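You operate a simulated robot arm through the tools that you are given. There is no shell and no other tool.

The job below is to be done with a simulated two-armed robot. You get a single attempt, and the scene is never put back.

Task
Leak test the clamped sleeve, then vent the air.
Fine: fill to green, fill lever off, then hold the orange button till the screen answers; the vent stays open and the gauge ends empty; pad, arm, hose, line knob, caps and sleeves stay.

It is judged by the outcome, as a careful person would: the job done as asked, and still so three seconds after it is handed in. It fails if anything else is knocked over, pushed out of place, dropped, spilled or broken. Lids that push on must go on centred and level and be pressed home; caps that screw on are set level and turned clockwise until they are tight.

Robot
Two 6-joint arms with two-finger parallel grippers on one trunk that stands fixed in place. Base frame: the origin is at the foot of the trunk, x ahead of it, y to its left, z up. Units: m, degrees, N and s.
The left shoulder is at [0.28, 0.185, 1.18], the right one opposite. Each reaches about 0.846 m from its shoulder. Payload 1.57 kg a hand.
Tool frame (each hand has its own): the origin (TCP) lies between the finger pads and is the grasp point; the fingertips stand 0.03 m ahead of it; z points along the fingers, y is the line along which they close. Largest opening 0.08 m; finger width 0.017, thickness 0.012; the body of the gripper, 0.04 by 0.082 m, starts 0.08 m behind the TCP.
Orientation is that of the tool frame in the base frame, as a unit quaternion [w, x, y, z]. With the fingers straight down and closing along the base's y, the tool's x points along the base's -x, its y along +y and its z along -z.

Tools
- The arms move only by the tool play_rows. It takes "left_motion", "right_motion" or both (then of equal length, played together; a hand with none holds still); each is a list of rows, each an object (a shift or turn left out is 0, a gripper value left out holds the last) with "delta_pos": the shift along the tool's x, y, z in m, a list of three; "delta_rot": the turn, a rotation vector about the tool's x, y, z in degrees, a list of three; "gripper": the finger opening in m, from 0 to 0.08. In form: [{"delta_pos": [x, y, z], "delta_rot": [wx, wy, wz], "gripper": gripper}, ...]. A call has 1 to 20 rows; each row shifts and turns the commanded pose from where the row before left it, along the tool's axes as they then stand. Each row takes 0.2 s and may step no farther than 0.05 m and 8.6 degrees from the row before; otherwise, or with a gripper value out of range, the whole call is refused. Where a pose cannot be reached the arm comes as near as it can. A force on the tool above 40 N (or 10 N above the force at the start of the call, whichever is more), or a blocked arm, ends the call early, and 0.2 s more pass. The fingers move at their own pace (about 0.153 m/s each) and stop on an object; they squeeze with about 41 N. The grip force told is the motor's: it shows also when the fingers shut on nothing. Time passes only in rows, and 0.2 s behind the last, so rows that do not move let the fingers close. The reply holds the time, the measured pose of the TCP, the force on the tool along the base axes, the opening and the grip force, in the units named above and with some noise, with the torque about the TCP (base axes, N m) and any sound that the robot's microphone picked up, and new pictures: "show" is both (left out), scene, wrist or none (wrist: the cameras of the hands that moved).
- Cameras (640 x 400 px; columns grow to the right, rows downward): "scene" is now at [0.246, 0.0036, 1.634]; the picture's right is [0.03, -1.00, 0.00], its down [-0.63, -0.02, -0.78] and it looks along [0.78, 0.02, -0.63] (base axes); focal length 323 px, centre (320, 200). "left" rides on the left gripper at [0.072, 0.007, -0.122] in its tool frame; the picture's right is [-0.09, 1.00, 0.00], its down [-0.84, -0.08, -0.54] and it looks along [-0.54, -0.05, 0.84] (tool axes); focal length 238 px, centre (320, 200). "right" rides on the right gripper at [0.072, -0.007, -0.122] in its tool frame; the picture's right is [0.09, 1.00, 0.00], its down [-0.84, 0.08, -0.54] and it looks along [-0.54, 0.05, 0.84] (tool axes); focal length 238 px, centre (320, 200). There is no depth. A picture from a camera that has moved, and an enlarged one, comes with that camera's place and axes in the base frame and with its lens.
- raise_lower(by): slides the trunk up (or, below 0, down) by that many m; the arms and the scene camera ride with it, the base frame stays. It gives what a move gives, with no picture.
- aim_head(pan, tilt): turns the head with the scene camera to pan (to the left, within 86 degrees either way) and tilt (down, from -29 to 69), counted from straight ahead of the robot. It gives what a move gives, and a new picture of the scene camera.
- enlarge(camera, box): a new picture of the part [left, top, right, bottom] of that camera's present view, enlarged. The clock stands still meanwhile.
- close_job(): hands the job in; it is judged then, once.

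Places have to be worked out from the pictures, the camera data and where the tool is seen. Open the grippers and draw the arms clear of the work before you hand the job in, unless the task says otherwise.

The tools are called after "Request:" by a JSON object that holds its "fn" and its "kwargs". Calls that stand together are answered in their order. play_rows: Moves the arms, as the interface text tells. Its arguments: {"type":"object","properties":{"left_motion":{"type":"array"},"right_motion":{"type":"array"},"show":{"type":"string","enum":["both","scene","wrist","none"]}},"required":[]} The other tools are called the same way: raise_lower (by) moves the trunk up or down; aim_head (pan, tilt) turns the head that bears the scene camera; enlarge (camera, box) takes an enlarged picture of a part of a camera's view; close_job () hands the job in.

At the start:

```text
t: 0.0
left_position: [0.5538, 0.2521, 1.2812]
left_ee_rot: [0.001, 0.0, 1.0, -0.001]
left_ft_force: [0.3, 0.5, -0.6]
left_ft_torque: [-0.01, 0.03, 0.03]
left_width: 0.0798
left_grip_force: 0.1
right_position: [0.5714, -0.2426, 1.3753]
right_ee_rot: [0.0, 0.001, 1.0, -0.001]
right_ft_force: [0.4, 0.6, 0.0]
right_ft_torque: [0.0, 0.01, 0.0]
right_width: 0.08
right_grip_force: 0.1
trunk travel left (down, up): [-0.875, 0.115]
head pan, tilt (commanded): [1.7, 38.9]
```

scene: 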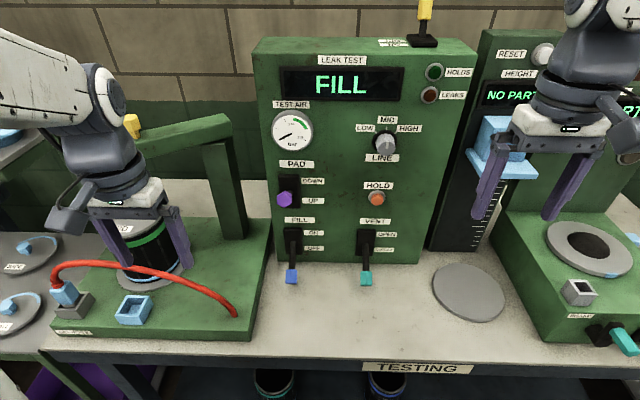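
right: 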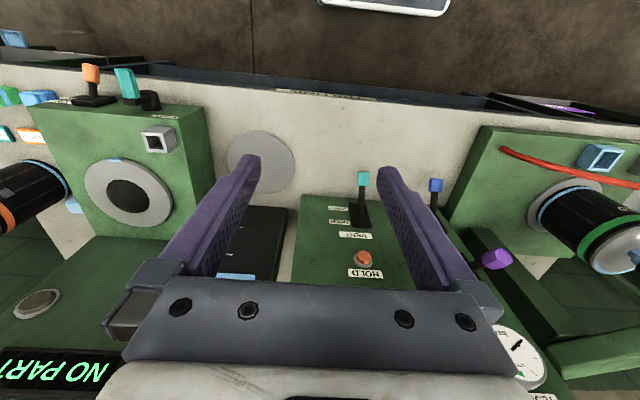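
left: 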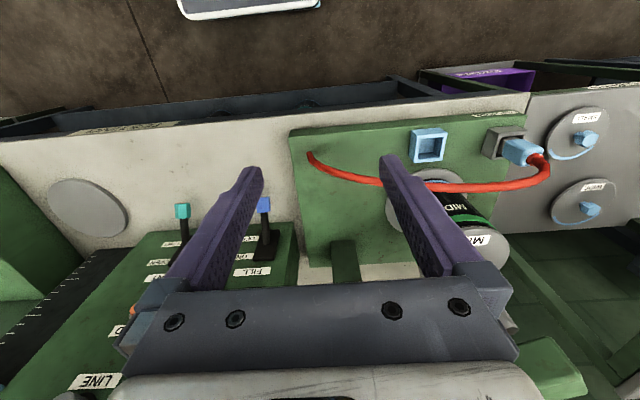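

I see the leak test panel with the gauge, fill lever (blue), vent lever (teal), hold button (orange). I'll enlarge the panel and the clamp area to read labels and lever positions.

Request:
{"fn": "enlarge", "kwargs": {"camera": "scene", "box": [250, 40, 490, 190]}}

Request:
{"fn": "enlarge", "kwargs": {"camera": "scene", "box": [250, 150, 490, 300]}}

Request:
{"fn": "enlarge", "kwargs": {"camera": "scene", "box": [30, 180, 270, 330]}}

```text
2.67 times, centred on (370, 115) of scene
camera zoom: at [0.246, 0.0036, 1.634], right [0.03, -1.0, 0.0], down [-0.63, -0.02, -0.78], along [0.78, 0.02, -0.63], focal length 861 px, centre (187, 427)
```

zoom: 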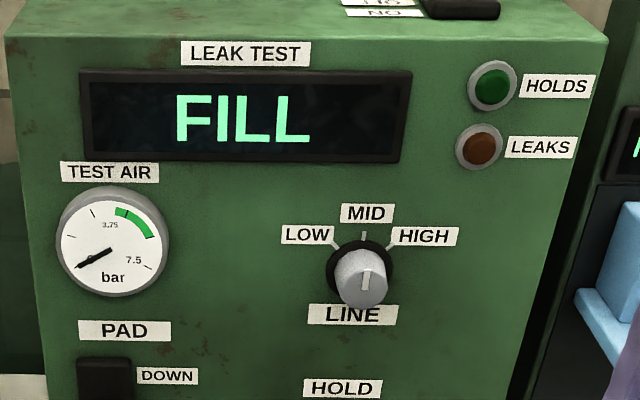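

```text
2.67 times, centred on (370, 225) of scene
camera zoom: at [0.246, 0.0036, 1.634], right [0.03, -1.0, 0.0], down [-0.63, -0.02, -0.78], along [0.78, 0.02, -0.63], focal length 861 px, centre (187, 133)
```

zoom: 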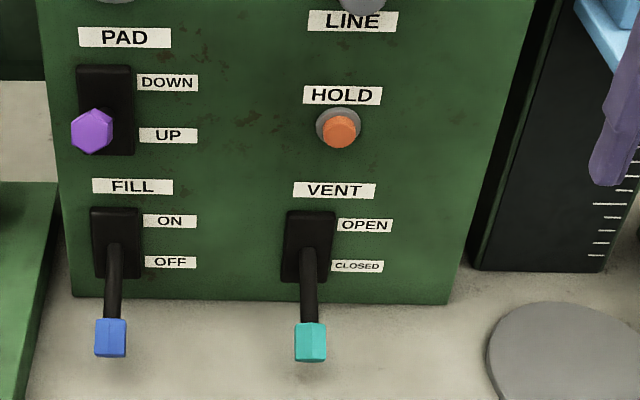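

```text
2.67 times, centred on (150, 255) of scene
camera zoom: at [0.246, 0.0036, 1.634], right [0.03, -1.0, 0.0], down [-0.63, -0.02, -0.78], along [0.78, 0.02, -0.63], focal length 861 px, centre (773, 53)
```

zoom: 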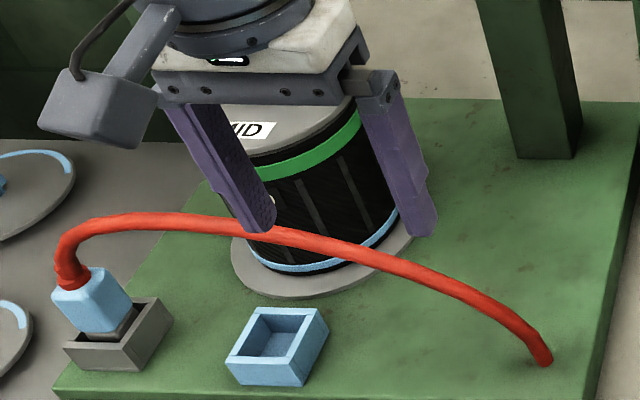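

Triangulating scene and wrist views puts the fill knob at about [0.79, 0.094, 0.925], the vent knob at about [0.785, -0.105, 0.934] and the hold button at about [0.874, -0.121, 1.135]. The fill lever is OFF, the vent CLOSED and the pad DOWN. I'll bring the left hand in front of the fill lever, tilted about 55° forward, well short of contact.

Request:
{"fn": "play_rows", "kwargs": {"left_motion": [{"delta_pos": [-0.011, -0.0263, 0.0335], "gripper": 0.07}, {"delta_pos": [-0.011, -0.0263, 0.0335]}, {"delta_pos": [-0.011, -0.0263, 0.0335]}, {"delta_pos": [-0.011, -0.0263, 0.0335]}, {"delta_pos": [-0.011, -0.0263, 0.0335]}, {"delta_pos": [-0.011, -0.0263, 0.0335]}, {"delta_rot": [0, -7.86, 0]}, {"delta_rot": [0, -7.86, 0]}, {"delta_rot": [0, -7.86, 0]}, {"delta_rot": [0, -7.86, 0]}, {"delta_rot": [0, -7.86, 0]}, {"delta_rot": [0, -7.86, 0]}, {"delta_rot": [0, -7.86, 0]}], "show": "both"}}

Request:
{"fn": "enlarge", "kwargs": {"camera": "scene", "box": [360, 0, 480, 75]}}

```text
t: 2.8
left_position: [0.6057, 0.0686, 1.0763]
left_ee_rot: [0.155, 0.007, 0.986, -0.058]
left_ft_force: [0.6, 0.3, -0.3]
left_ft_torque: [0.0, -0.01, -0.02]
left_width: 0.07
left_grip_force: 0.1
left hand out of reach, approached as far as the arm can: row 9, 10, 11, 12, 13
right_position: [0.5721, -0.2412, 1.3757]
right_ee_rot: [0.001, 0.0, 1.0, 0.0]
right_ft_force: [0.1, -0.1, -0.6]
right_ft_torque: [-0.02, 0.01, -0.02]
right_width: 0.0801
right_grip_force: 0.1
trunk travel left (down, up): [-0.875, 0.115]
head pan, tilt (commanded): [1.7, 38.9]
camera scene: at [0.2461, 0.0037, 1.634], right [0.03, -1.0, 0.0], down [-0.63, -0.02, -0.78], along [0.78, 0.02, -0.63], focal length 323 px, centre (320, 200)
camera left: at [0.5006, 0.0888, 1.1683], right [0.12, 0.99, -0.08], down [0.63, -0.01, 0.78], along [0.77, -0.14, -0.62], focal length 238 px, centre (320, 200)
```

scene: 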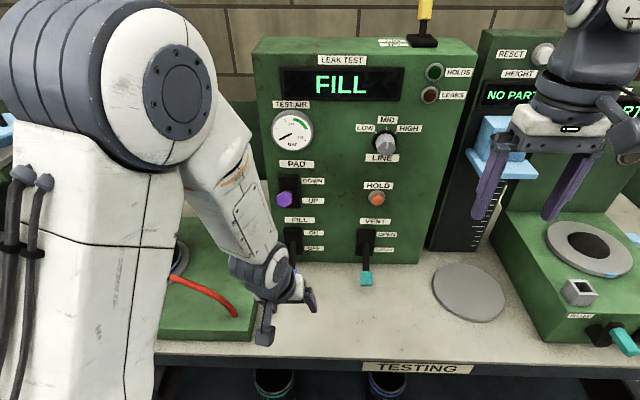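
left: 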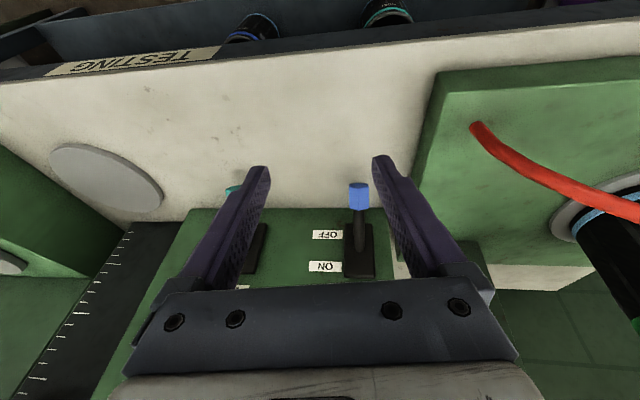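

```text
5.33 times, centred on (420, 38) of scene
camera zoom: at [0.2461, 0.0037, 1.634], right [0.03, -1.0, 0.0], down [-0.63, -0.02, -0.78], along [0.78, 0.02, -0.63], focal length 1722 px, centre (-213, 1067)
```

zoom: 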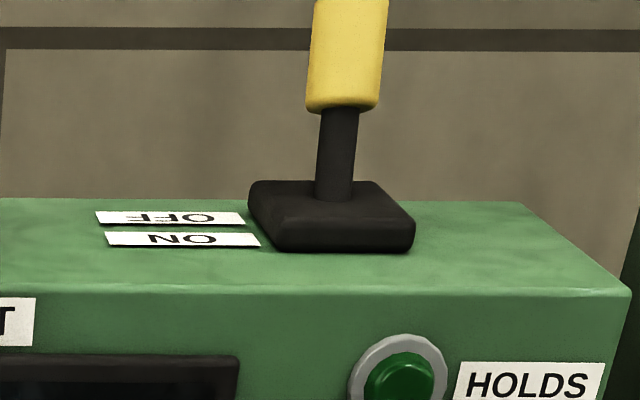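

The 55° tilt wasn't reachable that close to the shoulder; the arm stopped at about 18° tilt, at [0.606, 0.069, 1.076]. I'll advance along the tool axis a little to see how the commanded pose stands. The lever is still about 0.15 m away.

Request:
{"fn": "play_rows", "kwargs": {"left_motion": [{"delta_pos": [0, 0, 0.03]}, {"delta_pos": [0, 0, 0.03]}], "show": "wrist"}}

```text
t: 3.4
left_position: [0.631, 0.0794, 1.0212]
left_ee_rot: [0.195, 0.003, 0.98, -0.032]
left_ft_force: [0.7, -1.2, 1.0]
left_ft_torque: [0.01, 0.0, 0.01]
left_width: 0.0702
left_grip_force: 0.1
right_position: [0.5724, -0.2418, 1.3753]
right_ee_rot: [0.0, -0.001, 1.0, 0.0]
right_ft_force: [0.1, 0.3, -0.3]
right_ft_torque: [0.02, -0.03, 0.0]
right_width: 0.0799
right_grip_force: 0.0
trunk travel left (down, up): [-0.875, 0.115]
head pan, tilt (commanded): [1.7, 38.9]
camera left: at [0.5178, 0.0914, 1.1047], right [0.1, 0.99, -0.02], down [0.56, -0.04, 0.82], along [0.82, -0.1, -0.57], focal length 238 px, centre (320, 200)
```

left: 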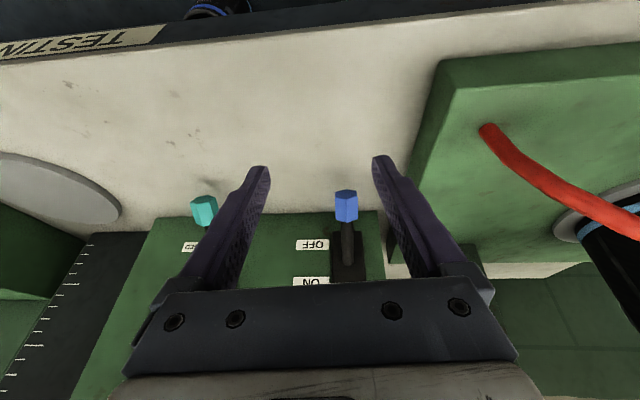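

The reply isn't conclusive on whether the commanded tilt is 55° or the measured 22°, so I'll do a small forward/up probe along -x of the tool, far from contact.

Request:
{"fn": "play_rows", "kwargs": {"left_motion": [{"delta_pos": [-0.04, 0, 0]}, {}], "show": "none"}}

```text
t: 4.0
left_position: [0.6655, 0.0776, 1.0365]
left_ee_rot: [0.194, 0.004, 0.98, -0.031]
left_ft_force: [-0.6, -0.9, 0.0]
left_ft_torque: [0.03, 0.0, -0.04]
left_width: 0.0701
left_grip_force: 0.0
right_position: [0.5728, -0.2413, 1.3747]
right_ee_rot: [0.0, 0.0, 1.0, 0.0]
right_ft_force: [-0.1, -0.8, -0.5]
right_ft_torque: [0.0, 0.02, -0.04]
right_width: 0.0802
right_grip_force: 0.1
trunk travel left (down, up): [-0.875, 0.115]
head pan, tilt (commanded): [1.7, 38.9]
```

The commanded pose follows the reached pose (tilt ≈22°). Now I'll level the roll, move to about [0.735, 0.0945, 1.00] and tilt to about 40°. The farther position should make the tilt reachable.

Request:
{"fn": "play_rows", "kwargs": {"left_motion": [{"delta_rot": [-3.57, 0, 0.23]}, {"delta_pos": [-0.0255, 0.0085, 0.03]}, {"delta_pos": [-0.0255, 0.0085, 0.03]}, {"delta_rot": [0, -5.87, 0]}, {"delta_rot": [0, -5.87, 0]}, {"delta_rot": [0, -5.87, 0]}, {}], "show": "both"}}

```text
t: 5.6
left_position: [0.7385, 0.0954, 1.0]
left_ee_rot: [0.343, -0.001, 0.939, 0.0]
left_ft_force: [0.2, 0.1, 1.0]
left_ft_torque: [0.02, 0.02, -0.02]
left_width: 0.0702
left_grip_force: 0.2
right_position: [0.5723, -0.2415, 1.375]
right_ee_rot: [0.0, 0.0, 1.0, 0.001]
right_ft_force: [1.0, -0.3, -0.6]
right_ft_torque: [0.01, 0.01, 0.0]
right_width: 0.08
right_grip_force: 0.1
trunk travel left (down, up): [-0.875, 0.115]
head pan, tilt (commanded): [1.7, 38.9]
camera scene: at [0.2462, 0.0036, 1.634], right [0.03, -1.0, 0.0], down [-0.63, -0.02, -0.78], along [0.78, 0.02, -0.63], focal length 323 px, centre (320, 200)
camera left: at [0.6047, 0.1011, 1.0466], right [0.07, 1.0, 0.06], down [0.29, -0.07, 0.95], along [0.95, -0.05, -0.3], focal length 238 px, centre (320, 200)
```

scene: 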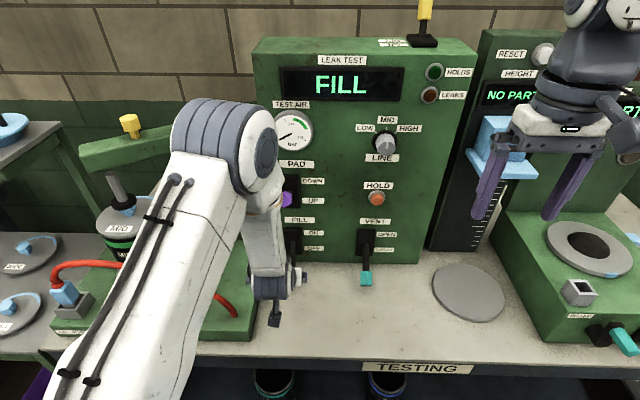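
left: 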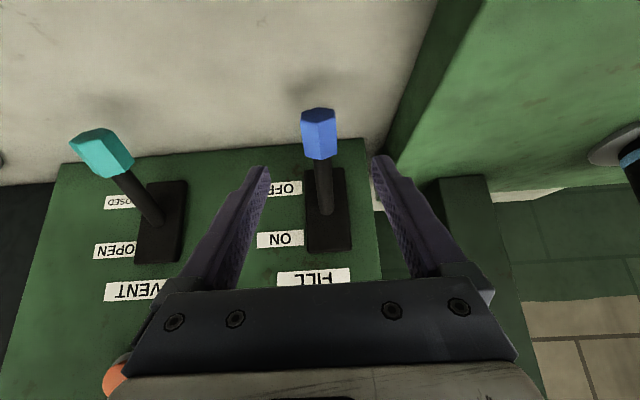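

The left hand now stands at 40° tilt, fingers either side of the fill knob in y, and its camera puts the knob at about [0.79, 0.094, 0.925]. I'll slide in along the fingers to bring the knob between the pads without closing. Meanwhile I'll tilt the right hand 25° so its camera also sees the gauge.

Request:
{"fn": "play_rows", "kwargs": {"left_motion": [{"delta_pos": [0.0026, -0.0004, 0.0313]}, {"delta_pos": [0.0026, -0.0004, 0.0313]}, {"delta_pos": [0.0026, -0.0004, 0.0313]}, {}], "right_motion": [{"delta_rot": [0, -8.3, 0]}, {"delta_rot": [0, -8.3, 0]}, {"delta_rot": [0, -8.3, 0]}, {}], "show": "both"}}

```text
t: 6.6
left_position: [0.793, 0.0944, 0.9226]
left_ee_rot: [0.343, -0.001, 0.939, 0.0]
left_ft_force: [-0.5, -0.8, 0.0]
left_ft_torque: [0.0, 0.02, 0.01]
left_width: 0.07
left_grip_force: 0.1
right_position: [0.5917, -0.2473, 1.3727]
right_ee_rot: [0.215, -0.001, 0.977, 0.0]
right_ft_force: [0.5, 0.3, -0.7]
right_ft_torque: [0.01, 0.02, -0.01]
right_width: 0.0801
right_grip_force: 0.1
right hand out of reach, approached as far as the arm can: row 3
trunk travel left (down, up): [-0.875, 0.115]
head pan, tilt (commanded): [1.7, 38.9]
camera scene: at [0.2465, 0.0036, 1.6339], right [0.03, -1.0, 0.0], down [-0.63, -0.02, -0.78], along [0.78, 0.02, -0.63], focal length 323 px, centre (320, 200)
camera right: at [0.4751, -0.2548, 1.4532], right [-0.08, 1.0, -0.04], down [0.53, 0.08, 0.84], along [0.84, 0.05, -0.54], focal length 238 px, centre (320, 200)
camera left: at [0.6604, 0.1004, 0.969], right [0.07, 1.0, 0.06], down [0.29, -0.08, 0.95], along [0.95, -0.05, -0.3], focal length 238 px, centre (320, 200)
```

scene: 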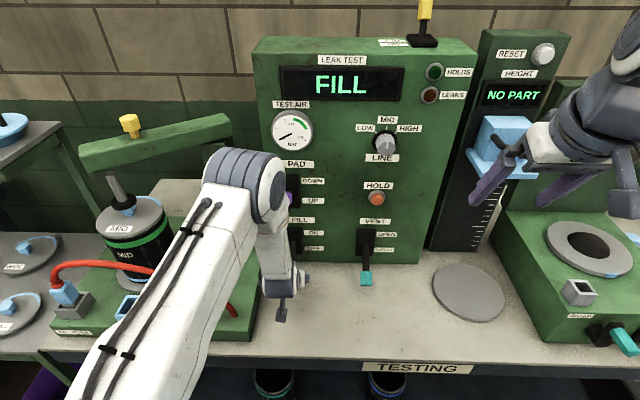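
right: 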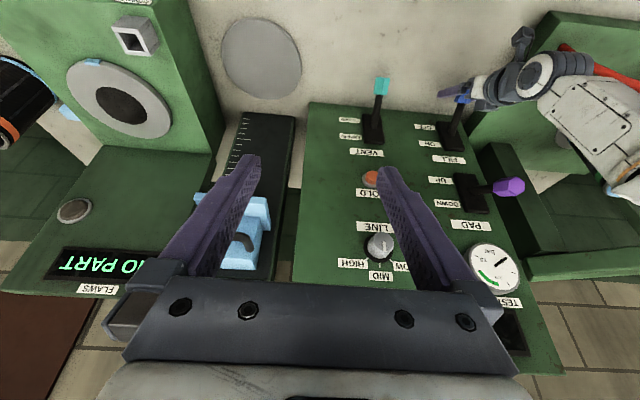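
left: 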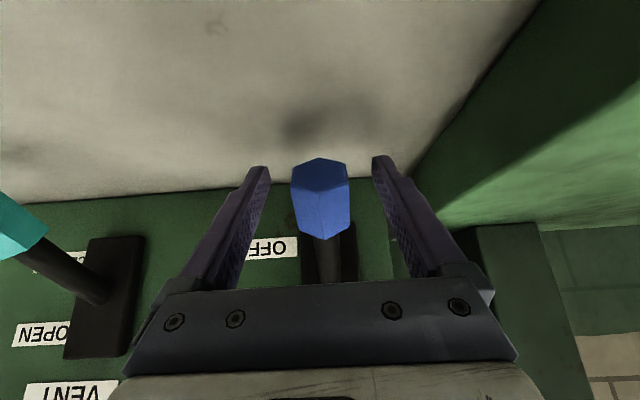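

The knob sits centred between the pads (projected TCP ≈ knob centre). I'll close the left gripper on it and check the grip before moving the lever.

Request:
{"fn": "play_rows", "kwargs": {"left_motion": [{"gripper": 0.02}, {}, {}], "show": "wrist"}}

Request:
{"fn": "enlarge", "kwargs": {"camera": "scene", "box": [250, 60, 490, 210]}}

Request:
{"fn": "enlarge", "kwargs": {"camera": "right", "box": [420, 200, 560, 340]}}

```text
t: 7.4
left_position: [0.7932, 0.0956, 0.9228]
left_ee_rot: [0.342, -0.003, 0.94, 0.001]
left_ft_force: [0.4, 7.1, 0.4]
left_ft_torque: [-0.05, -0.05, 0.1]
left_width: 0.033
left_grip_force: 40.9
right_position: [0.5904, -0.2456, 1.3742]
right_ee_rot: [0.214, -0.001, 0.977, 0.0]
right_ft_force: [0.3, -0.1, 0.7]
right_ft_torque: [-0.02, -0.03, 0.02]
right_width: 0.0797
right_grip_force: 0.0
trunk travel left (down, up): [-0.875, 0.115]
head pan, tilt (commanded): [1.7, 38.9]
camera left: at [0.6599, 0.101, 0.9694], right [0.07, 1.0, 0.06], down [0.29, -0.07, 0.95], along [0.95, -0.05, -0.3], focal length 238 px, centre (320, 200)
```

left: 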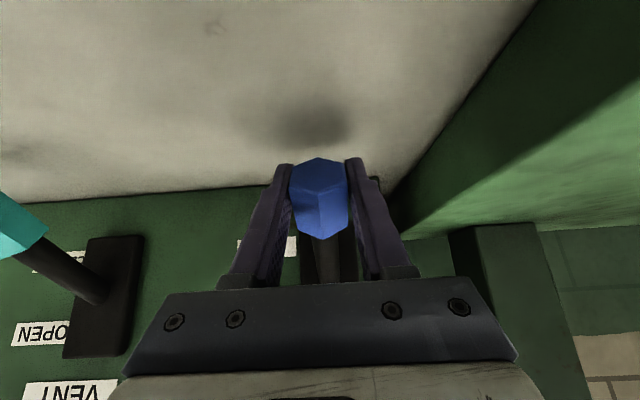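

```text
2.67 times, centred on (370, 135) of scene
camera zoom: at [0.246, 0.0041, 1.634], right [0.03, -1.0, 0.0], down [-0.63, -0.02, -0.78], along [0.78, 0.02, -0.63], focal length 861 px, centre (187, 373)
```

zoom: 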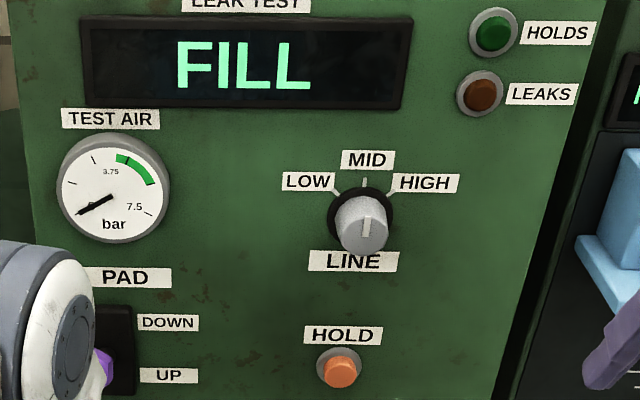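

```text
2.86 times, centred on (490, 270) of right
camera zoom: at [0.4748, -0.2542, 1.4537], right [-0.09, 1.0, -0.04], down [0.53, 0.08, 0.84], along [0.84, 0.05, -0.54], focal length 681 px, centre (-166, 0)
```

zoom: 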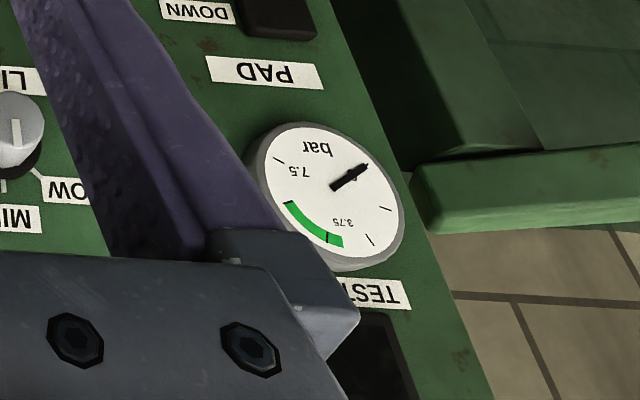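

The grip is good (0.033 m wide, 41 N), with a slight side force of 7 N, so I'll ease 1 mm in +y. I'll start the lever on its upward arc a quarter of the way and read the force and gauge.

Request:
{"fn": "play_rows", "kwargs": {"left_motion": [{"delta_pos": [-0.0077, 0.0012, -0.0259]}], "show": "both"}}

```text
t: 7.8
left_position: [0.7805, 0.0945, 0.9485]
left_ee_rot: [0.343, -0.002, 0.94, 0.0]
left_ft_force: [-5.7, 6.4, 6.3]
left_ft_torque: [-0.02, -0.71, 0.09]
left_width: 0.0338
left_grip_force: 23.2
right_position: [0.5905, -0.2468, 1.3731]
right_ee_rot: [0.213, 0.0, 0.977, 0.0]
right_ft_force: [1.0, 0.0, -0.7]
right_ft_torque: [0.01, 0.03, 0.0]
right_width: 0.0799
right_grip_force: 0.2
trunk travel left (down, up): [-0.875, 0.115]
head pan, tilt (commanded): [1.7, 38.9]
camera scene: at [0.2461, 0.004, 1.6341], right [0.03, -1.0, 0.0], down [-0.63, -0.02, -0.78], along [0.78, 0.02, -0.63], focal length 323 px, centre (320, 200)
camera left: at [0.648, 0.1013, 0.9948], right [0.07, 1.0, 0.06], down [0.29, -0.08, 0.95], along [0.95, -0.05, -0.3], focal length 238 px, centre (320, 200)
```

scene: 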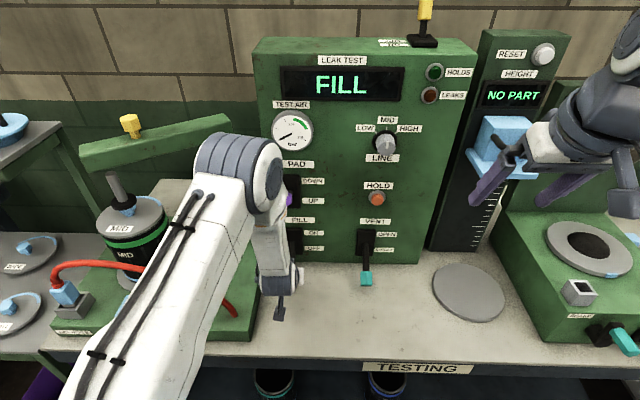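
left: 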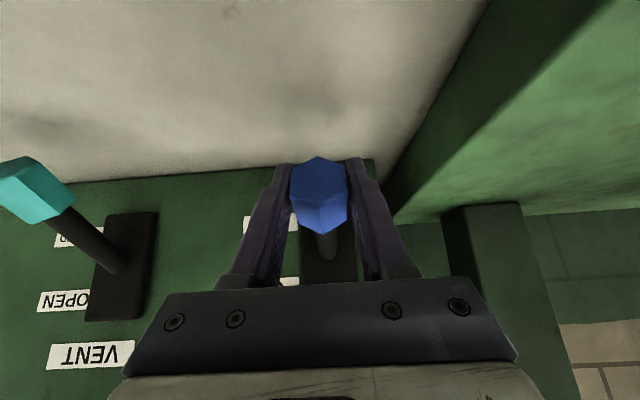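

The lever follows smoothly with small forces and the gauge is still at 0. I'll continue along the arc to the ON end and look at the gauge at once.

Request:
{"fn": "play_rows", "kwargs": {"left_motion": [{"delta_pos": [-0.0144, 0, -0.0228]}, {"delta_pos": [-0.02, 0, -0.0182]}, {"delta_pos": [-0.0241, 0, -0.0121]}], "show": "both"}}

Request:
{"fn": "enlarge", "kwargs": {"camera": "scene", "box": [250, 60, 490, 210]}}

Request:
{"fn": "enlarge", "kwargs": {"camera": "right", "box": [400, 140, 560, 340]}}

```text
t: 8.6
left_position: [0.7929, 0.0953, 1.028]
left_ee_rot: [0.342, -0.002, 0.94, -0.001]
left_ft_force: [0.9, 1.6, -13.0]
left_ft_torque: [-0.01, 0.11, -0.01]
left_width: 0.0343
left_grip_force: 14.6
right_position: [0.5905, -0.2468, 1.3722]
right_ee_rot: [0.215, 0.001, 0.977, -0.001]
right_ft_force: [-0.6, -0.2, 0.1]
right_ft_torque: [0.02, 0.03, 0.04]
right_width: 0.08
right_grip_force: 0.1
trunk travel left (down, up): [-0.875, 0.115]
head pan, tilt (commanded): [1.7, 38.9]
camera scene: at [0.2457, 0.0038, 1.6339], right [0.03, -1.0, 0.0], down [-0.63, -0.02, -0.78], along [0.78, 0.02, -0.63], focal length 323 px, centre (320, 200)
camera left: at [0.6589, 0.1013, 1.0744], right [0.07, 1.0, 0.06], down [0.29, -0.08, 0.95], along [0.95, -0.05, -0.3], focal length 238 px, centre (320, 200)
```

scene: 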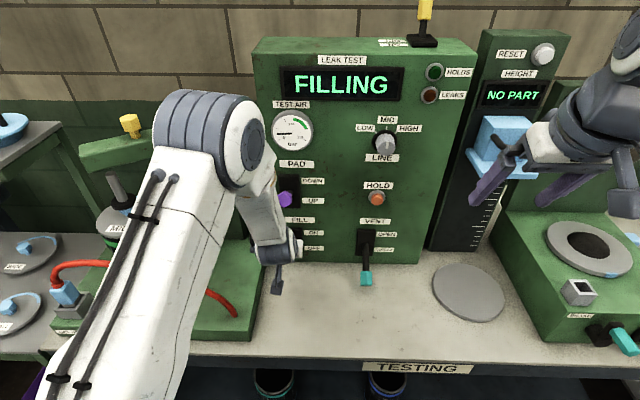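
left: 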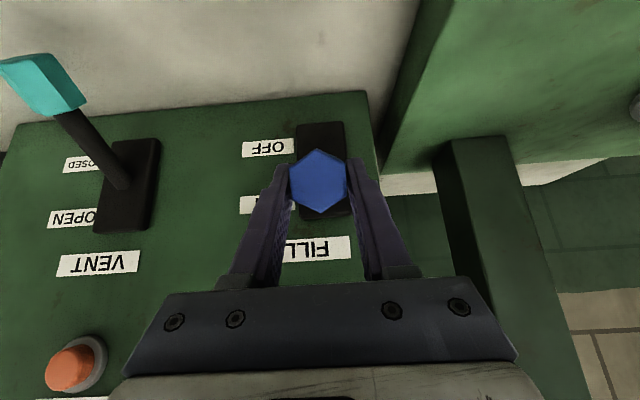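

```text
2.67 times, centred on (370, 135) of scene
camera zoom: at [0.2457, 0.0038, 1.6339], right [0.03, -1.0, 0.0], down [-0.63, -0.02, -0.78], along [0.78, 0.02, -0.63], focal length 861 px, centre (187, 373)
```

zoom: 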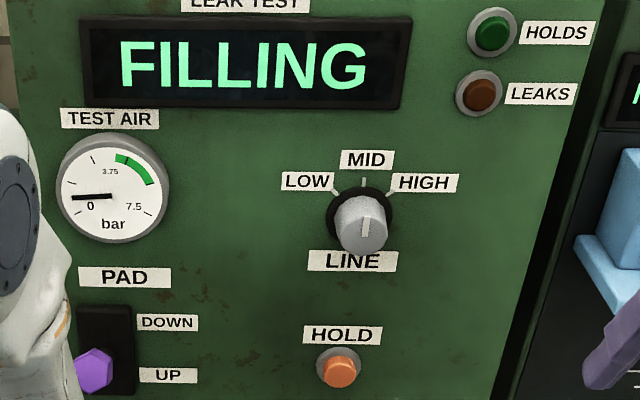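

```text
2.00 times, centred on (480, 240) of right
camera zoom: at [0.4743, -0.2545, 1.4537], right [-0.08, 1.0, -0.04], down [0.53, 0.08, 0.84], along [0.84, 0.05, -0.54], focal length 477 px, centre (0, 120)
```

zoom: 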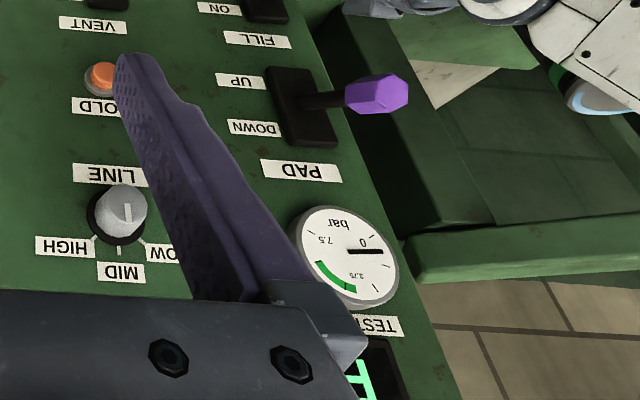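

Screen reads FILLING and the needle has left zero. The clock stands still during enlarging, so I'll take a close look at the gauge scale before the next step.

Request:
{"fn": "enlarge", "kwargs": {"camera": "scene", "box": [264, 105, 320, 140]}}

Request:
{"fn": "enlarge", "kwargs": {"camera": "right", "box": [464, 236, 528, 300]}}

```text
11.43 times, centred on (292, 122) of scene
camera zoom: at [0.2457, 0.0038, 1.6339], right [0.03, -1.0, 0.0], down [-0.63, -0.02, -0.78], along [0.78, 0.02, -0.63], focal length 3690 px, centre (640, 1086)
```

zoom: 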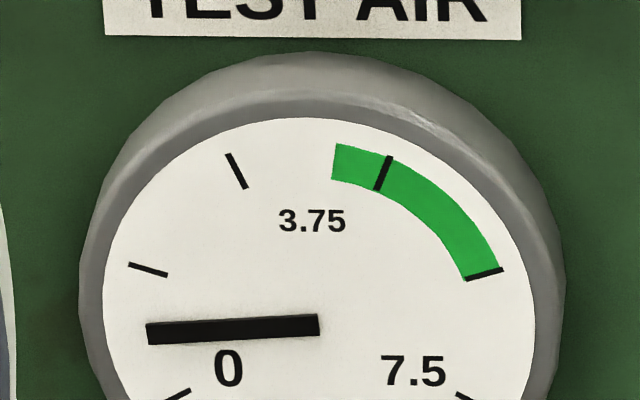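

```text
6.25 times, centred on (496, 268) of right
camera zoom: at [0.4743, -0.2545, 1.4537], right [-0.08, 1.0, -0.04], down [0.53, 0.08, 0.84], along [0.84, 0.05, -0.54], focal length 1490 px, centre (-780, -225)
```

zoom: 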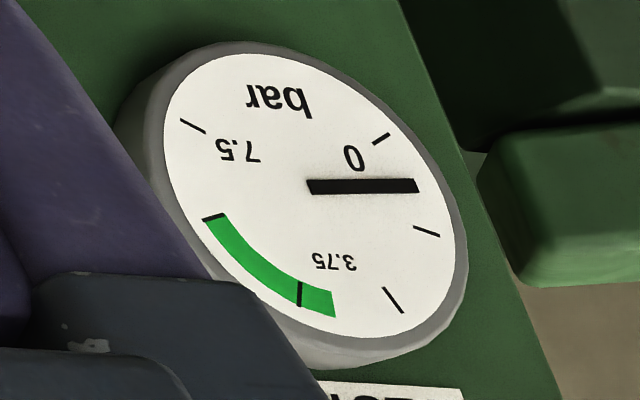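

Scale reads 0–7.5 bar over 240°, with green from about 3.9 to 6.0; the needle is now at about 0.85 bar. I'll wait one row (0.4 s total) to measure the fill rate.

Request:
{"fn": "play_rows", "kwargs": {"left_motion": [{}], "show": "none"}}

Request:
{"fn": "enlarge", "kwargs": {"camera": "scene", "box": [264, 110, 320, 145]}}

```text
t: 9.0
left_position: [0.7909, 0.0956, 1.0288]
left_ee_rot: [0.342, -0.002, 0.94, 0.0]
left_ft_force: [-6.4, 1.3, -4.2]
left_ft_torque: [0.01, 0.29, 0.03]
left_width: 0.0334
left_grip_force: 41.5
right_position: [0.5917, -0.2461, 1.3724]
right_ee_rot: [0.213, -0.001, 0.977, 0.001]
right_ft_force: [-0.7, -0.5, -0.2]
right_ft_torque: [0.02, 0.0, -0.01]
right_width: 0.0798
right_grip_force: 0.0
trunk travel left (down, up): [-0.875, 0.115]
head pan, tilt (commanded): [1.7, 38.9]
```

```text
11.43 times, centred on (292, 128) of scene
camera zoom: at [0.2459, 0.0038, 1.6341], right [0.03, -1.0, 0.0], down [-0.63, -0.02, -0.78], along [0.78, 0.02, -0.63], focal length 3690 px, centre (640, 1029)
```

zoom: 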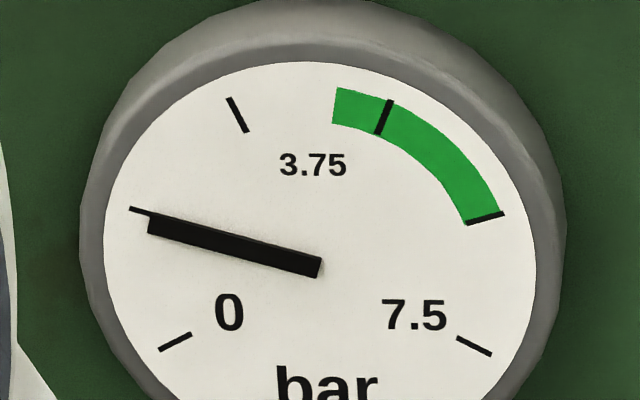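

The needle is at about 1.4 bar, so the rate is about 1.45 bar/s. I'll wait 1.4 s, expecting about 3.4 bar, and check again.

Request:
{"fn": "play_rows", "kwargs": {"left_motion": [{}, {}, {}, {}, {}, {}], "show": "none"}}

Request:
{"fn": "enlarge", "kwargs": {"camera": "scene", "box": [264, 110, 320, 145]}}

```text
t: 10.4
left_position: [0.7919, 0.0956, 1.0268]
left_ee_rot: [0.342, -0.002, 0.94, 0.0]
left_ft_force: [-10.4, 1.0, 0.0]
left_ft_torque: [-0.04, 0.28, -0.04]
left_width: 0.0336
left_grip_force: 40.9
right_position: [0.5896, -0.2467, 1.3732]
right_ee_rot: [0.215, -0.001, 0.977, 0.001]
right_ft_force: [-0.4, -0.1, -0.3]
right_ft_torque: [0.03, 0.02, 0.02]
right_width: 0.08
right_grip_force: 0.1
trunk travel left (down, up): [-0.875, 0.115]
head pan, tilt (commanded): [1.7, 38.9]
```

```text
11.43 times, centred on (292, 128) of scene
camera zoom: at [0.2454, 0.0037, 1.6341], right [0.03, -1.0, 0.0], down [-0.63, -0.02, -0.78], along [0.78, 0.02, -0.63], focal length 3690 px, centre (640, 1029)
```

zoom: 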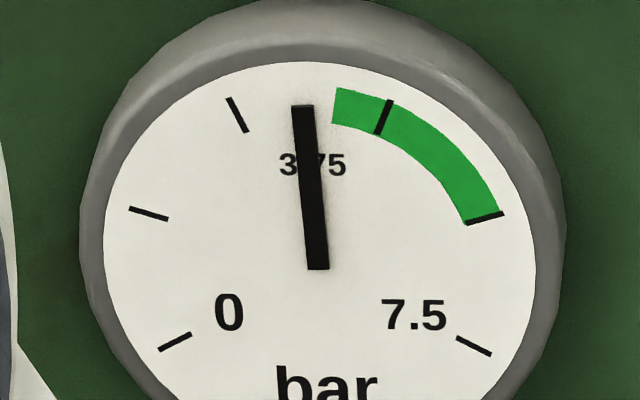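

The needle is at about 3.55 bar, rate about 1.5 bar/s. I'll wait 0.4 s more and then draw the lever back down the same arc to OFF in one call, which should stop near 4.9 bar.

Request:
{"fn": "play_rows", "kwargs": {"left_motion": [{}, {}, {"delta_pos": [0.0241, 0, 0.0121]}, {"delta_pos": [0.02, 0, 0.0182]}, {"delta_pos": [0.0144, 0, 0.0228]}, {"delta_pos": [0.0077, 0, 0.0259]}], "show": "both"}}

Request:
{"fn": "enlarge", "kwargs": {"camera": "scene", "box": [264, 110, 320, 145]}}

```text
t: 11.8
left_position: [0.7916, 0.0956, 0.9237]
left_ee_rot: [0.342, -0.002, 0.94, 0.0]
left_ft_force: [-7.3, 2.3, 11.7]
left_ft_torque: [0.04, -0.13, 0.06]
left_width: 0.0335
left_grip_force: 14.6
right_position: [0.5927, -0.2473, 1.3732]
right_ee_rot: [0.213, 0.0, 0.977, 0.001]
right_ft_force: [0.2, 0.7, -0.6]
right_ft_torque: [0.04, 0.03, 0.02]
right_width: 0.0803
right_grip_force: 0.0
trunk travel left (down, up): [-0.875, 0.115]
head pan, tilt (commanded): [1.7, 38.9]
camera scene: at [0.2456, 0.0036, 1.6342], right [0.03, -1.0, 0.0], down [-0.63, -0.02, -0.78], along [0.78, 0.02, -0.63], focal length 323 px, centre (320, 200)
camera left: at [0.659, 0.1013, 0.971], right [0.07, 1.0, 0.06], down [0.29, -0.08, 0.95], along [0.95, -0.05, -0.3], focal length 238 px, centre (320, 200)
```

scene: 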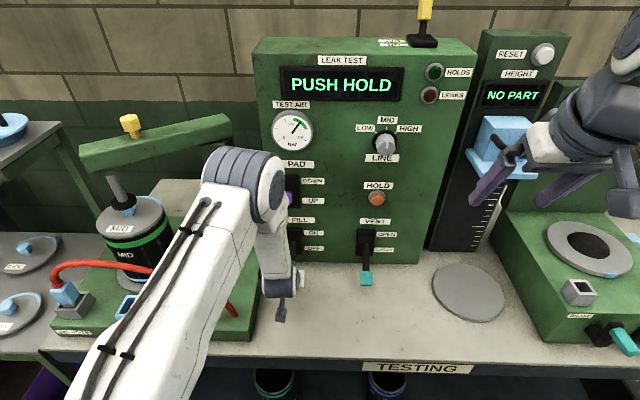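
left: 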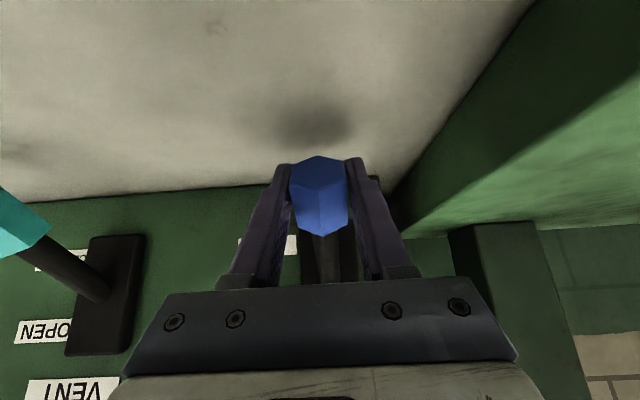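

```text
11.43 times, centred on (292, 128) of scene
camera zoom: at [0.2456, 0.0036, 1.6342], right [0.03, -1.0, 0.0], down [-0.63, -0.02, -0.78], along [0.78, 0.02, -0.63], focal length 3690 px, centre (640, 1029)
```

zoom: 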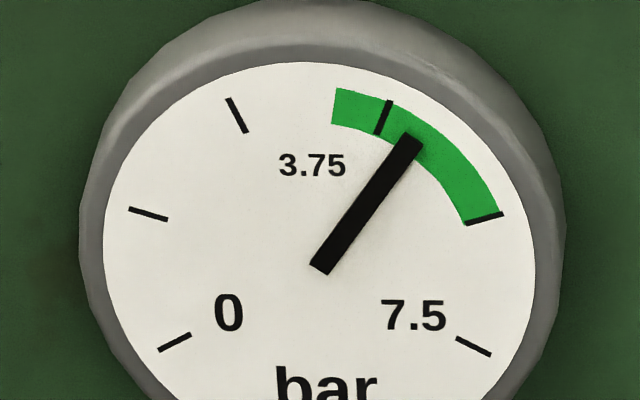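

The fill lever is back at OFF, the gauge stands at about 4.9 bar in the green and the screen says PUSH HOLD. I'll open the left gripper and back it straight off along its fingers. At the same time the right hand, fingers closed, goes to a stand-off in front of the hold button.

Request:
{"fn": "play_rows", "kwargs": {"left_motion": [{"gripper": 0.07}, {}, {"delta_pos": [0, 0, -0.03]}, {"delta_pos": [0, 0, -0.03]}, {"delta_pos": [0, 0, -0.03]}, {}, {}, {}, {}, {}, {}, {}], "right_motion": [{"delta_pos": [-0.01237, 0.01787, 0.03757], "gripper": 0.0}, {"delta_pos": [-0.01237, 0.01787, 0.03757]}, {"delta_pos": [-0.01237, 0.01787, 0.03757]}, {"delta_pos": [-0.01237, 0.01787, 0.03757]}, {"delta_pos": [-0.01237, 0.01787, 0.03757]}, {"delta_pos": [-0.01237, 0.01787, 0.03757]}, {"delta_pos": [-0.01237, 0.01787, 0.03757]}, {"delta_rot": [0, -6.83, 0]}, {"delta_rot": [0, -6.83, 0]}, {"delta_rot": [0, -6.83, 0]}, {"delta_rot": [0, -6.83, 0]}, {}], "show": "both"}}

Request:
{"fn": "enlarge", "kwargs": {"camera": "scene", "box": [250, 60, 490, 210]}}

```text
t: 14.4
left_position: [0.7338, 0.0944, 0.9953]
left_ee_rot: [0.342, -0.001, 0.94, 0.0]
left_ft_force: [0.4, 0.1, 0.0]
left_ft_torque: [0.03, 0.02, -0.05]
left_width: 0.0701
left_grip_force: 0.1
right_position: [0.7802, -0.1366, 1.1695]
right_ee_rot: [0.341, 0.009, 0.939, -0.034]
right_ft_force: [0.2, -0.7, 0.9]
right_ft_torque: [0.0, -0.02, -0.05]
right_width: 0.0
right_grip_force: 21.1
right hand out of reach, approached as far as the arm can: row 9, 10, 11
trunk travel left (down, up): [-0.875, 0.115]
head pan, tilt (commanded): [1.7, 38.9]
camera scene: at [0.246, 0.0037, 1.634], right [0.03, -1.0, 0.0], down [-0.63, -0.02, -0.78], along [0.78, 0.02, -0.63], focal length 323 px, centre (320, 200)
camera right: at [0.6471, -0.1356, 1.2172], right [-0.03, 0.99, -0.12], down [0.3, 0.12, 0.95], along [0.95, -0.01, -0.3], focal length 238 px, centre (320, 200)
camera left: at [0.6006, 0.1006, 1.042], right [0.07, 1.0, 0.06], down [0.29, -0.08, 0.95], along [0.95, -0.05, -0.3], focal length 238 px, centre (320, 200)
```

scene: 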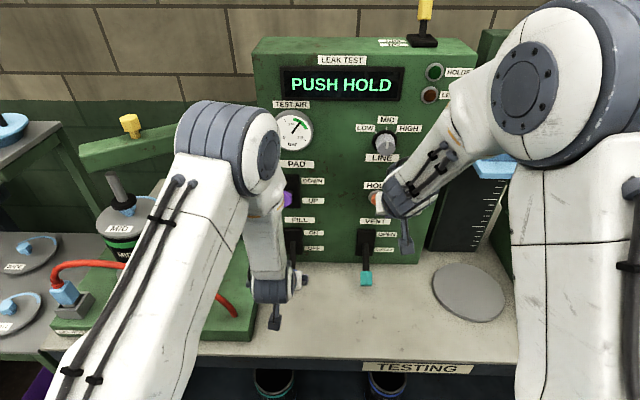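
right: 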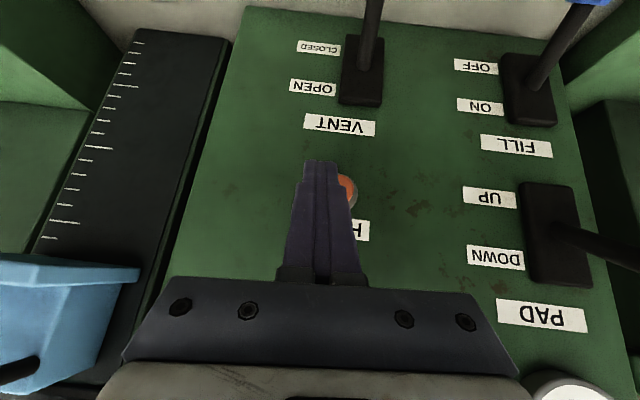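
left: 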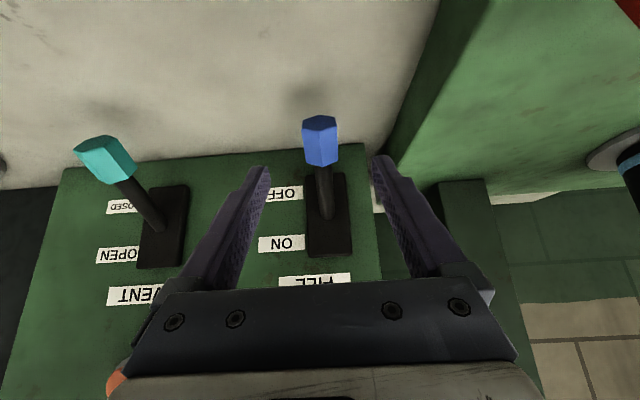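

```text
2.67 times, centred on (370, 135) of scene
camera zoom: at [0.246, 0.0037, 1.634], right [0.03, -1.0, 0.0], down [-0.63, -0.02, -0.78], along [0.78, 0.02, -0.63], focal length 861 px, centre (187, 373)
```

zoom: 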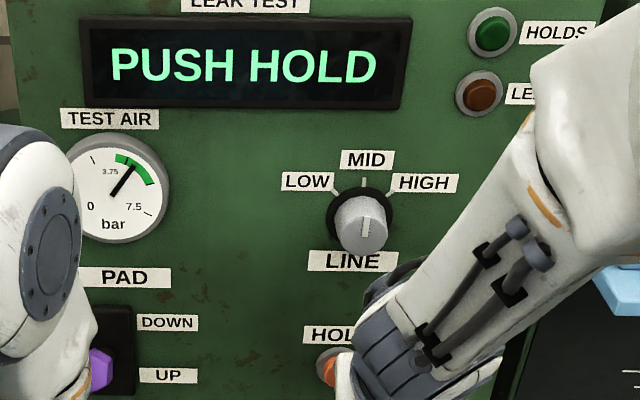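

Left hand is clear of the fill lever (still OFF) and pressure holds at about 4.85 bar. The right hand stopped at about 40° tilt and 15 mm off in y. I'll line it up with the button at a 2–3 cm stand-off, level the roll and add a little tilt.

Request:
{"fn": "play_rows", "kwargs": {"right_motion": [{"delta_pos": [-0.007, 0.0098, 0.0182]}, {"delta_pos": [-0.007, 0.0098, 0.0182]}, {"delta_rot": [-4.0, 0, 0.36]}, {"delta_rot": [0, -8, 0]}, {}], "show": "both"}}

Request:
{"fn": "enlarge", "kwargs": {"camera": "right", "box": [220, 120, 420, 245]}}

Request:
{"fn": "enlarge", "kwargs": {"camera": "scene", "box": [330, 150, 450, 225]}}

```text
t: 15.6
left_position: [0.7339, 0.0946, 0.996]
left_ee_rot: [0.342, -0.002, 0.94, 0.0]
left_ft_force: [-0.6, 0.3, 0.6]
left_ft_torque: [0.03, 0.02, 0.02]
left_width: 0.0701
left_grip_force: 0.1
right_position: [0.815, -0.1196, 1.1501]
right_ee_rot: [0.406, 0.001, 0.914, -0.001]
right_ft_force: [1.0, -0.5, 0.3]
right_ft_torque: [0.02, 0.02, 0.0]
right_width: 0.0
right_grip_force: 21.1
trunk travel left (down, up): [-0.875, 0.115]
head pan, tilt (commanded): [1.7, 38.9]
camera scene: at [0.2461, 0.0037, 1.634], right [0.03, -1.0, 0.0], down [-0.63, -0.02, -0.78], along [0.78, 0.02, -0.63], focal length 323 px, centre (320, 200)
camera right: at [0.6759, -0.1273, 1.1775], right [-0.06, 1.0, -0.07], down [0.16, 0.08, 0.98], along [0.99, 0.05, -0.16], focal length 238 px, centre (320, 200)
```

scene: 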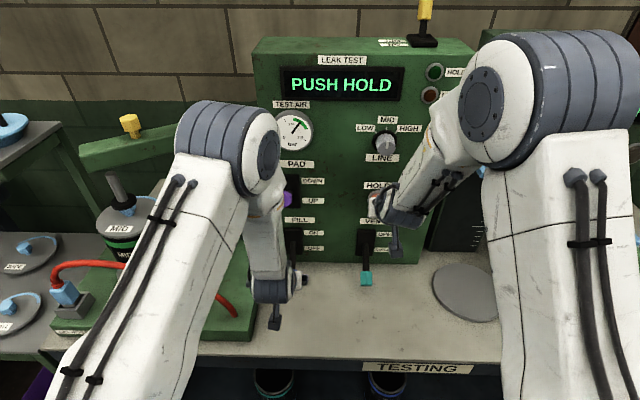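
right: 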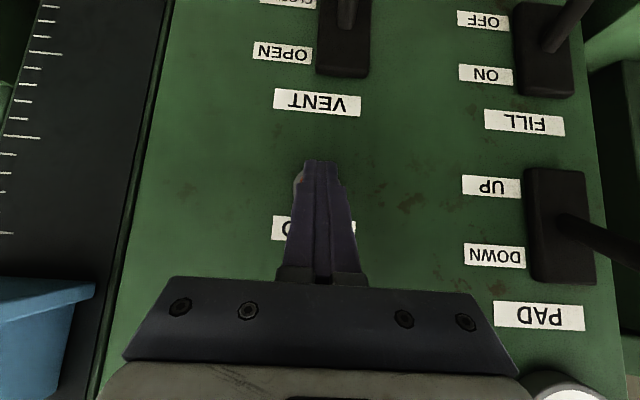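

```text
3.20 times, centred on (320, 182) of right
camera zoom: at [0.6759, -0.1273, 1.1775], right [-0.06, 1.0, -0.07], down [0.16, 0.08, 0.98], along [0.99, 0.05, -0.16], focal length 763 px, centre (320, 256)
```

zoom: 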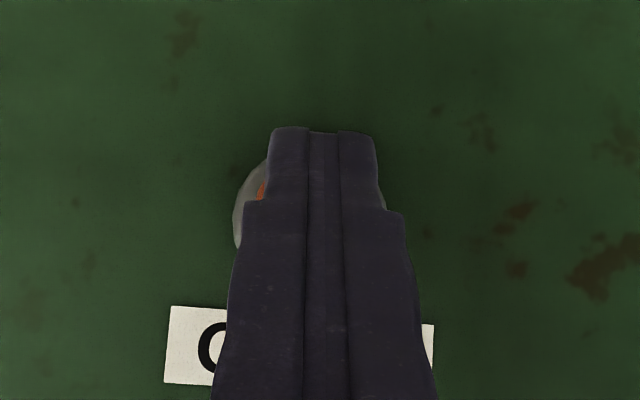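

```text
5.33 times, centred on (390, 188) of scene
camera zoom: at [0.2461, 0.0037, 1.634], right [0.03, -1.0, 0.0], down [-0.63, -0.02, -0.78], along [0.78, 0.02, -0.63], focal length 1722 px, centre (-53, 267)
```

zoom: 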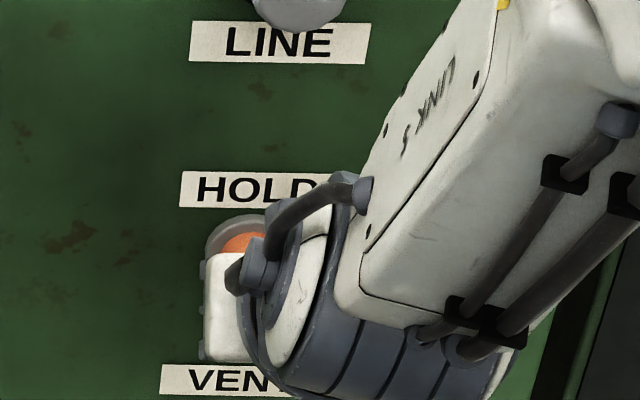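

The button centre works out at [0.873, -0.121, 1.132]; the fingertips are about 3 cm short and 2 mm off in y. I'll correct and advance along +x in small steps until contact shows in the force.

Request:
{"fn": "play_rows", "kwargs": {"right_motion": [{"delta_pos": [-0.006, -0.0009, 0.0101]}, {"delta_pos": [-0.0059, -0.0009, 0.0101]}, {"delta_pos": [-0.00268, 0, 0.00297]}, {"delta_pos": [-0.00268, 0, 0.00297]}, {"delta_pos": [-0.00268, 0, 0.00297]}], "show": "both"}}

Request:
{"fn": "enlarge", "kwargs": {"camera": "scene", "box": [250, 60, 490, 210]}}

```text
t: 16.8
left_position: [0.7324, 0.0937, 0.997]
left_ee_rot: [0.343, -0.002, 0.939, 0.0]
left_ft_force: [0.0, -0.2, -0.5]
left_ft_torque: [-0.02, 0.04, -0.02]
left_width: 0.0701
left_grip_force: 0.0
right_position: [0.8407, -0.1221, 1.141]
right_ee_rot: [0.396, 0.0, 0.918, 0.001]
right_ft_force: [-25.1, -0.7, 4.3]
right_ft_torque: [0.17, 0.28, 0.0]
right_width: 0.0002
right_grip_force: 21.4
trunk travel left (down, up): [-0.875, 0.115]
head pan, tilt (commanded): [1.7, 38.9]
heard: click
stopped in row 5 (right hand): the force on the tool passed its limit at 43 N (the readings are from after the stop); the commanded pose is now the measured one
camera scene: at [0.2438, 0.0036, 1.6343], right [0.03, -1.0, 0.0], down [-0.63, -0.02, -0.78], along [0.78, 0.02, -0.63], focal length 323 px, centre (320, 200)
camera right: at [0.7027, -0.129, 1.1716], right [-0.06, 1.0, -0.07], down [0.18, 0.08, 0.98], along [0.98, 0.05, -0.18], focal length 238 px, centre (320, 200)
```

scene: 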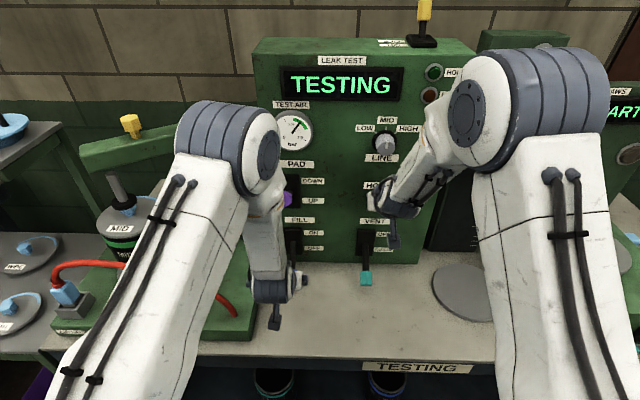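
right: 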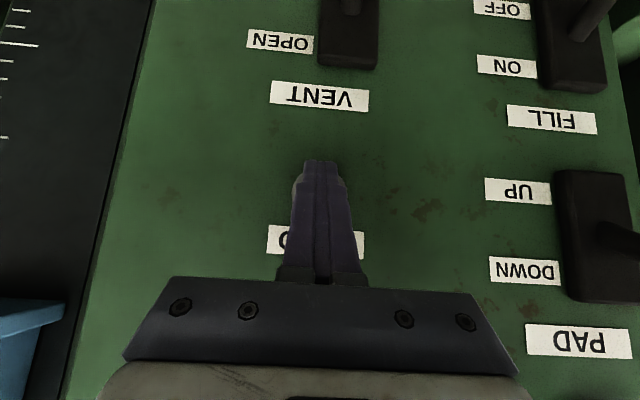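

```text
2.67 times, centred on (370, 135) of scene
camera zoom: at [0.2438, 0.0036, 1.6343], right [0.03, -1.0, 0.0], down [-0.63, -0.02, -0.78], along [0.78, 0.02, -0.63], focal length 861 px, centre (187, 373)
```

zoom: 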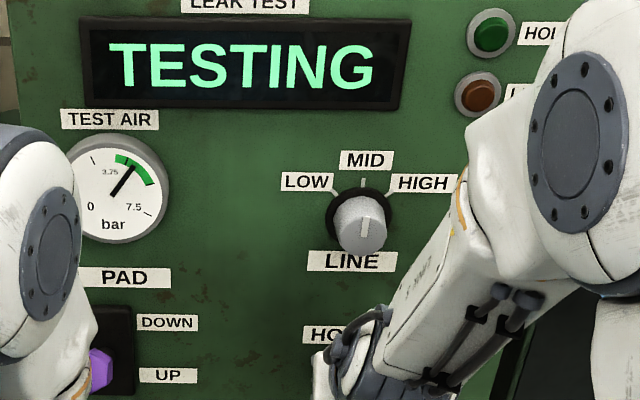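

A click sounded and the screen reads TESTING; the hand is pressing with about 25 N, and gauge is steady at about 4.85. I'll keep the button in with a very slight extra push and hold.

Request:
{"fn": "play_rows", "kwargs": {"right_motion": [{"delta_pos": [-0.0007, 0, 0.0007]}, {}, {}], "show": "scene"}}

Request:
{"fn": "enlarge", "kwargs": {"camera": "scene", "box": [250, 60, 490, 210]}}

```text
t: 17.6
left_position: [0.7319, 0.095, 0.9963]
left_ee_rot: [0.343, -0.001, 0.939, -0.001]
left_ft_force: [0.1, -1.0, 0.1]
left_ft_torque: [0.0, 0.0, 0.02]
left_width: 0.0699
left_grip_force: 0.0
right_position: [0.8424, -0.1212, 1.1394]
right_ee_rot: [0.397, -0.001, 0.918, 0.0]
right_ft_force: [-32.5, 0.8, -1.3]
right_ft_torque: [-0.05, 0.43, 0.07]
right_width: 0.0
right_grip_force: 21.3
trunk travel left (down, up): [-0.875, 0.115]
head pan, tilt (commanded): [1.7, 38.9]
camera scene: at [0.2439, 0.0038, 1.6342], right [0.03, -1.0, 0.0], down [-0.63, -0.02, -0.78], along [0.78, 0.02, -0.63], focal length 323 px, centre (320, 200)
```

scene: 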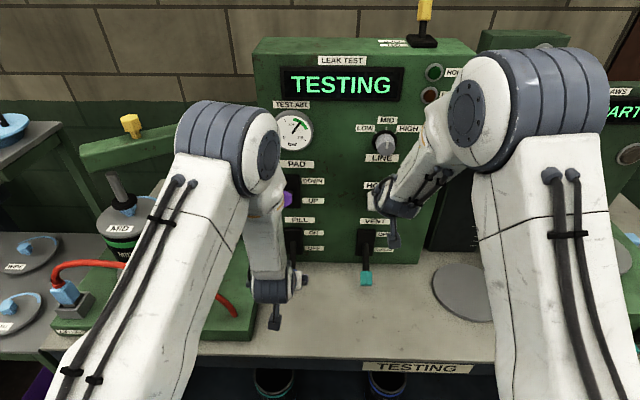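

```text
2.67 times, centred on (370, 135) of scene
camera zoom: at [0.2439, 0.0038, 1.6342], right [0.03, -1.0, 0.0], down [-0.63, -0.02, -0.78], along [0.78, 0.02, -0.63], focal length 861 px, centre (187, 373)
```

zoom: 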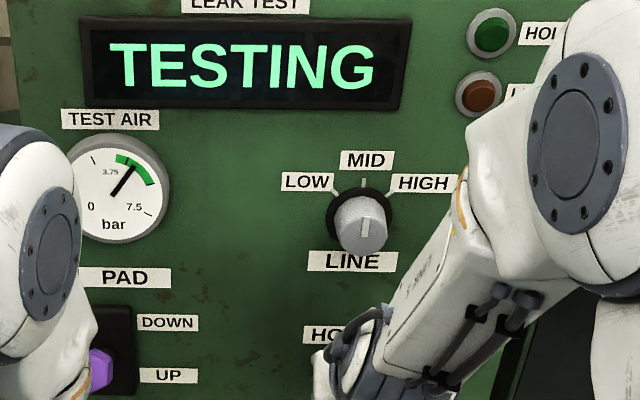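

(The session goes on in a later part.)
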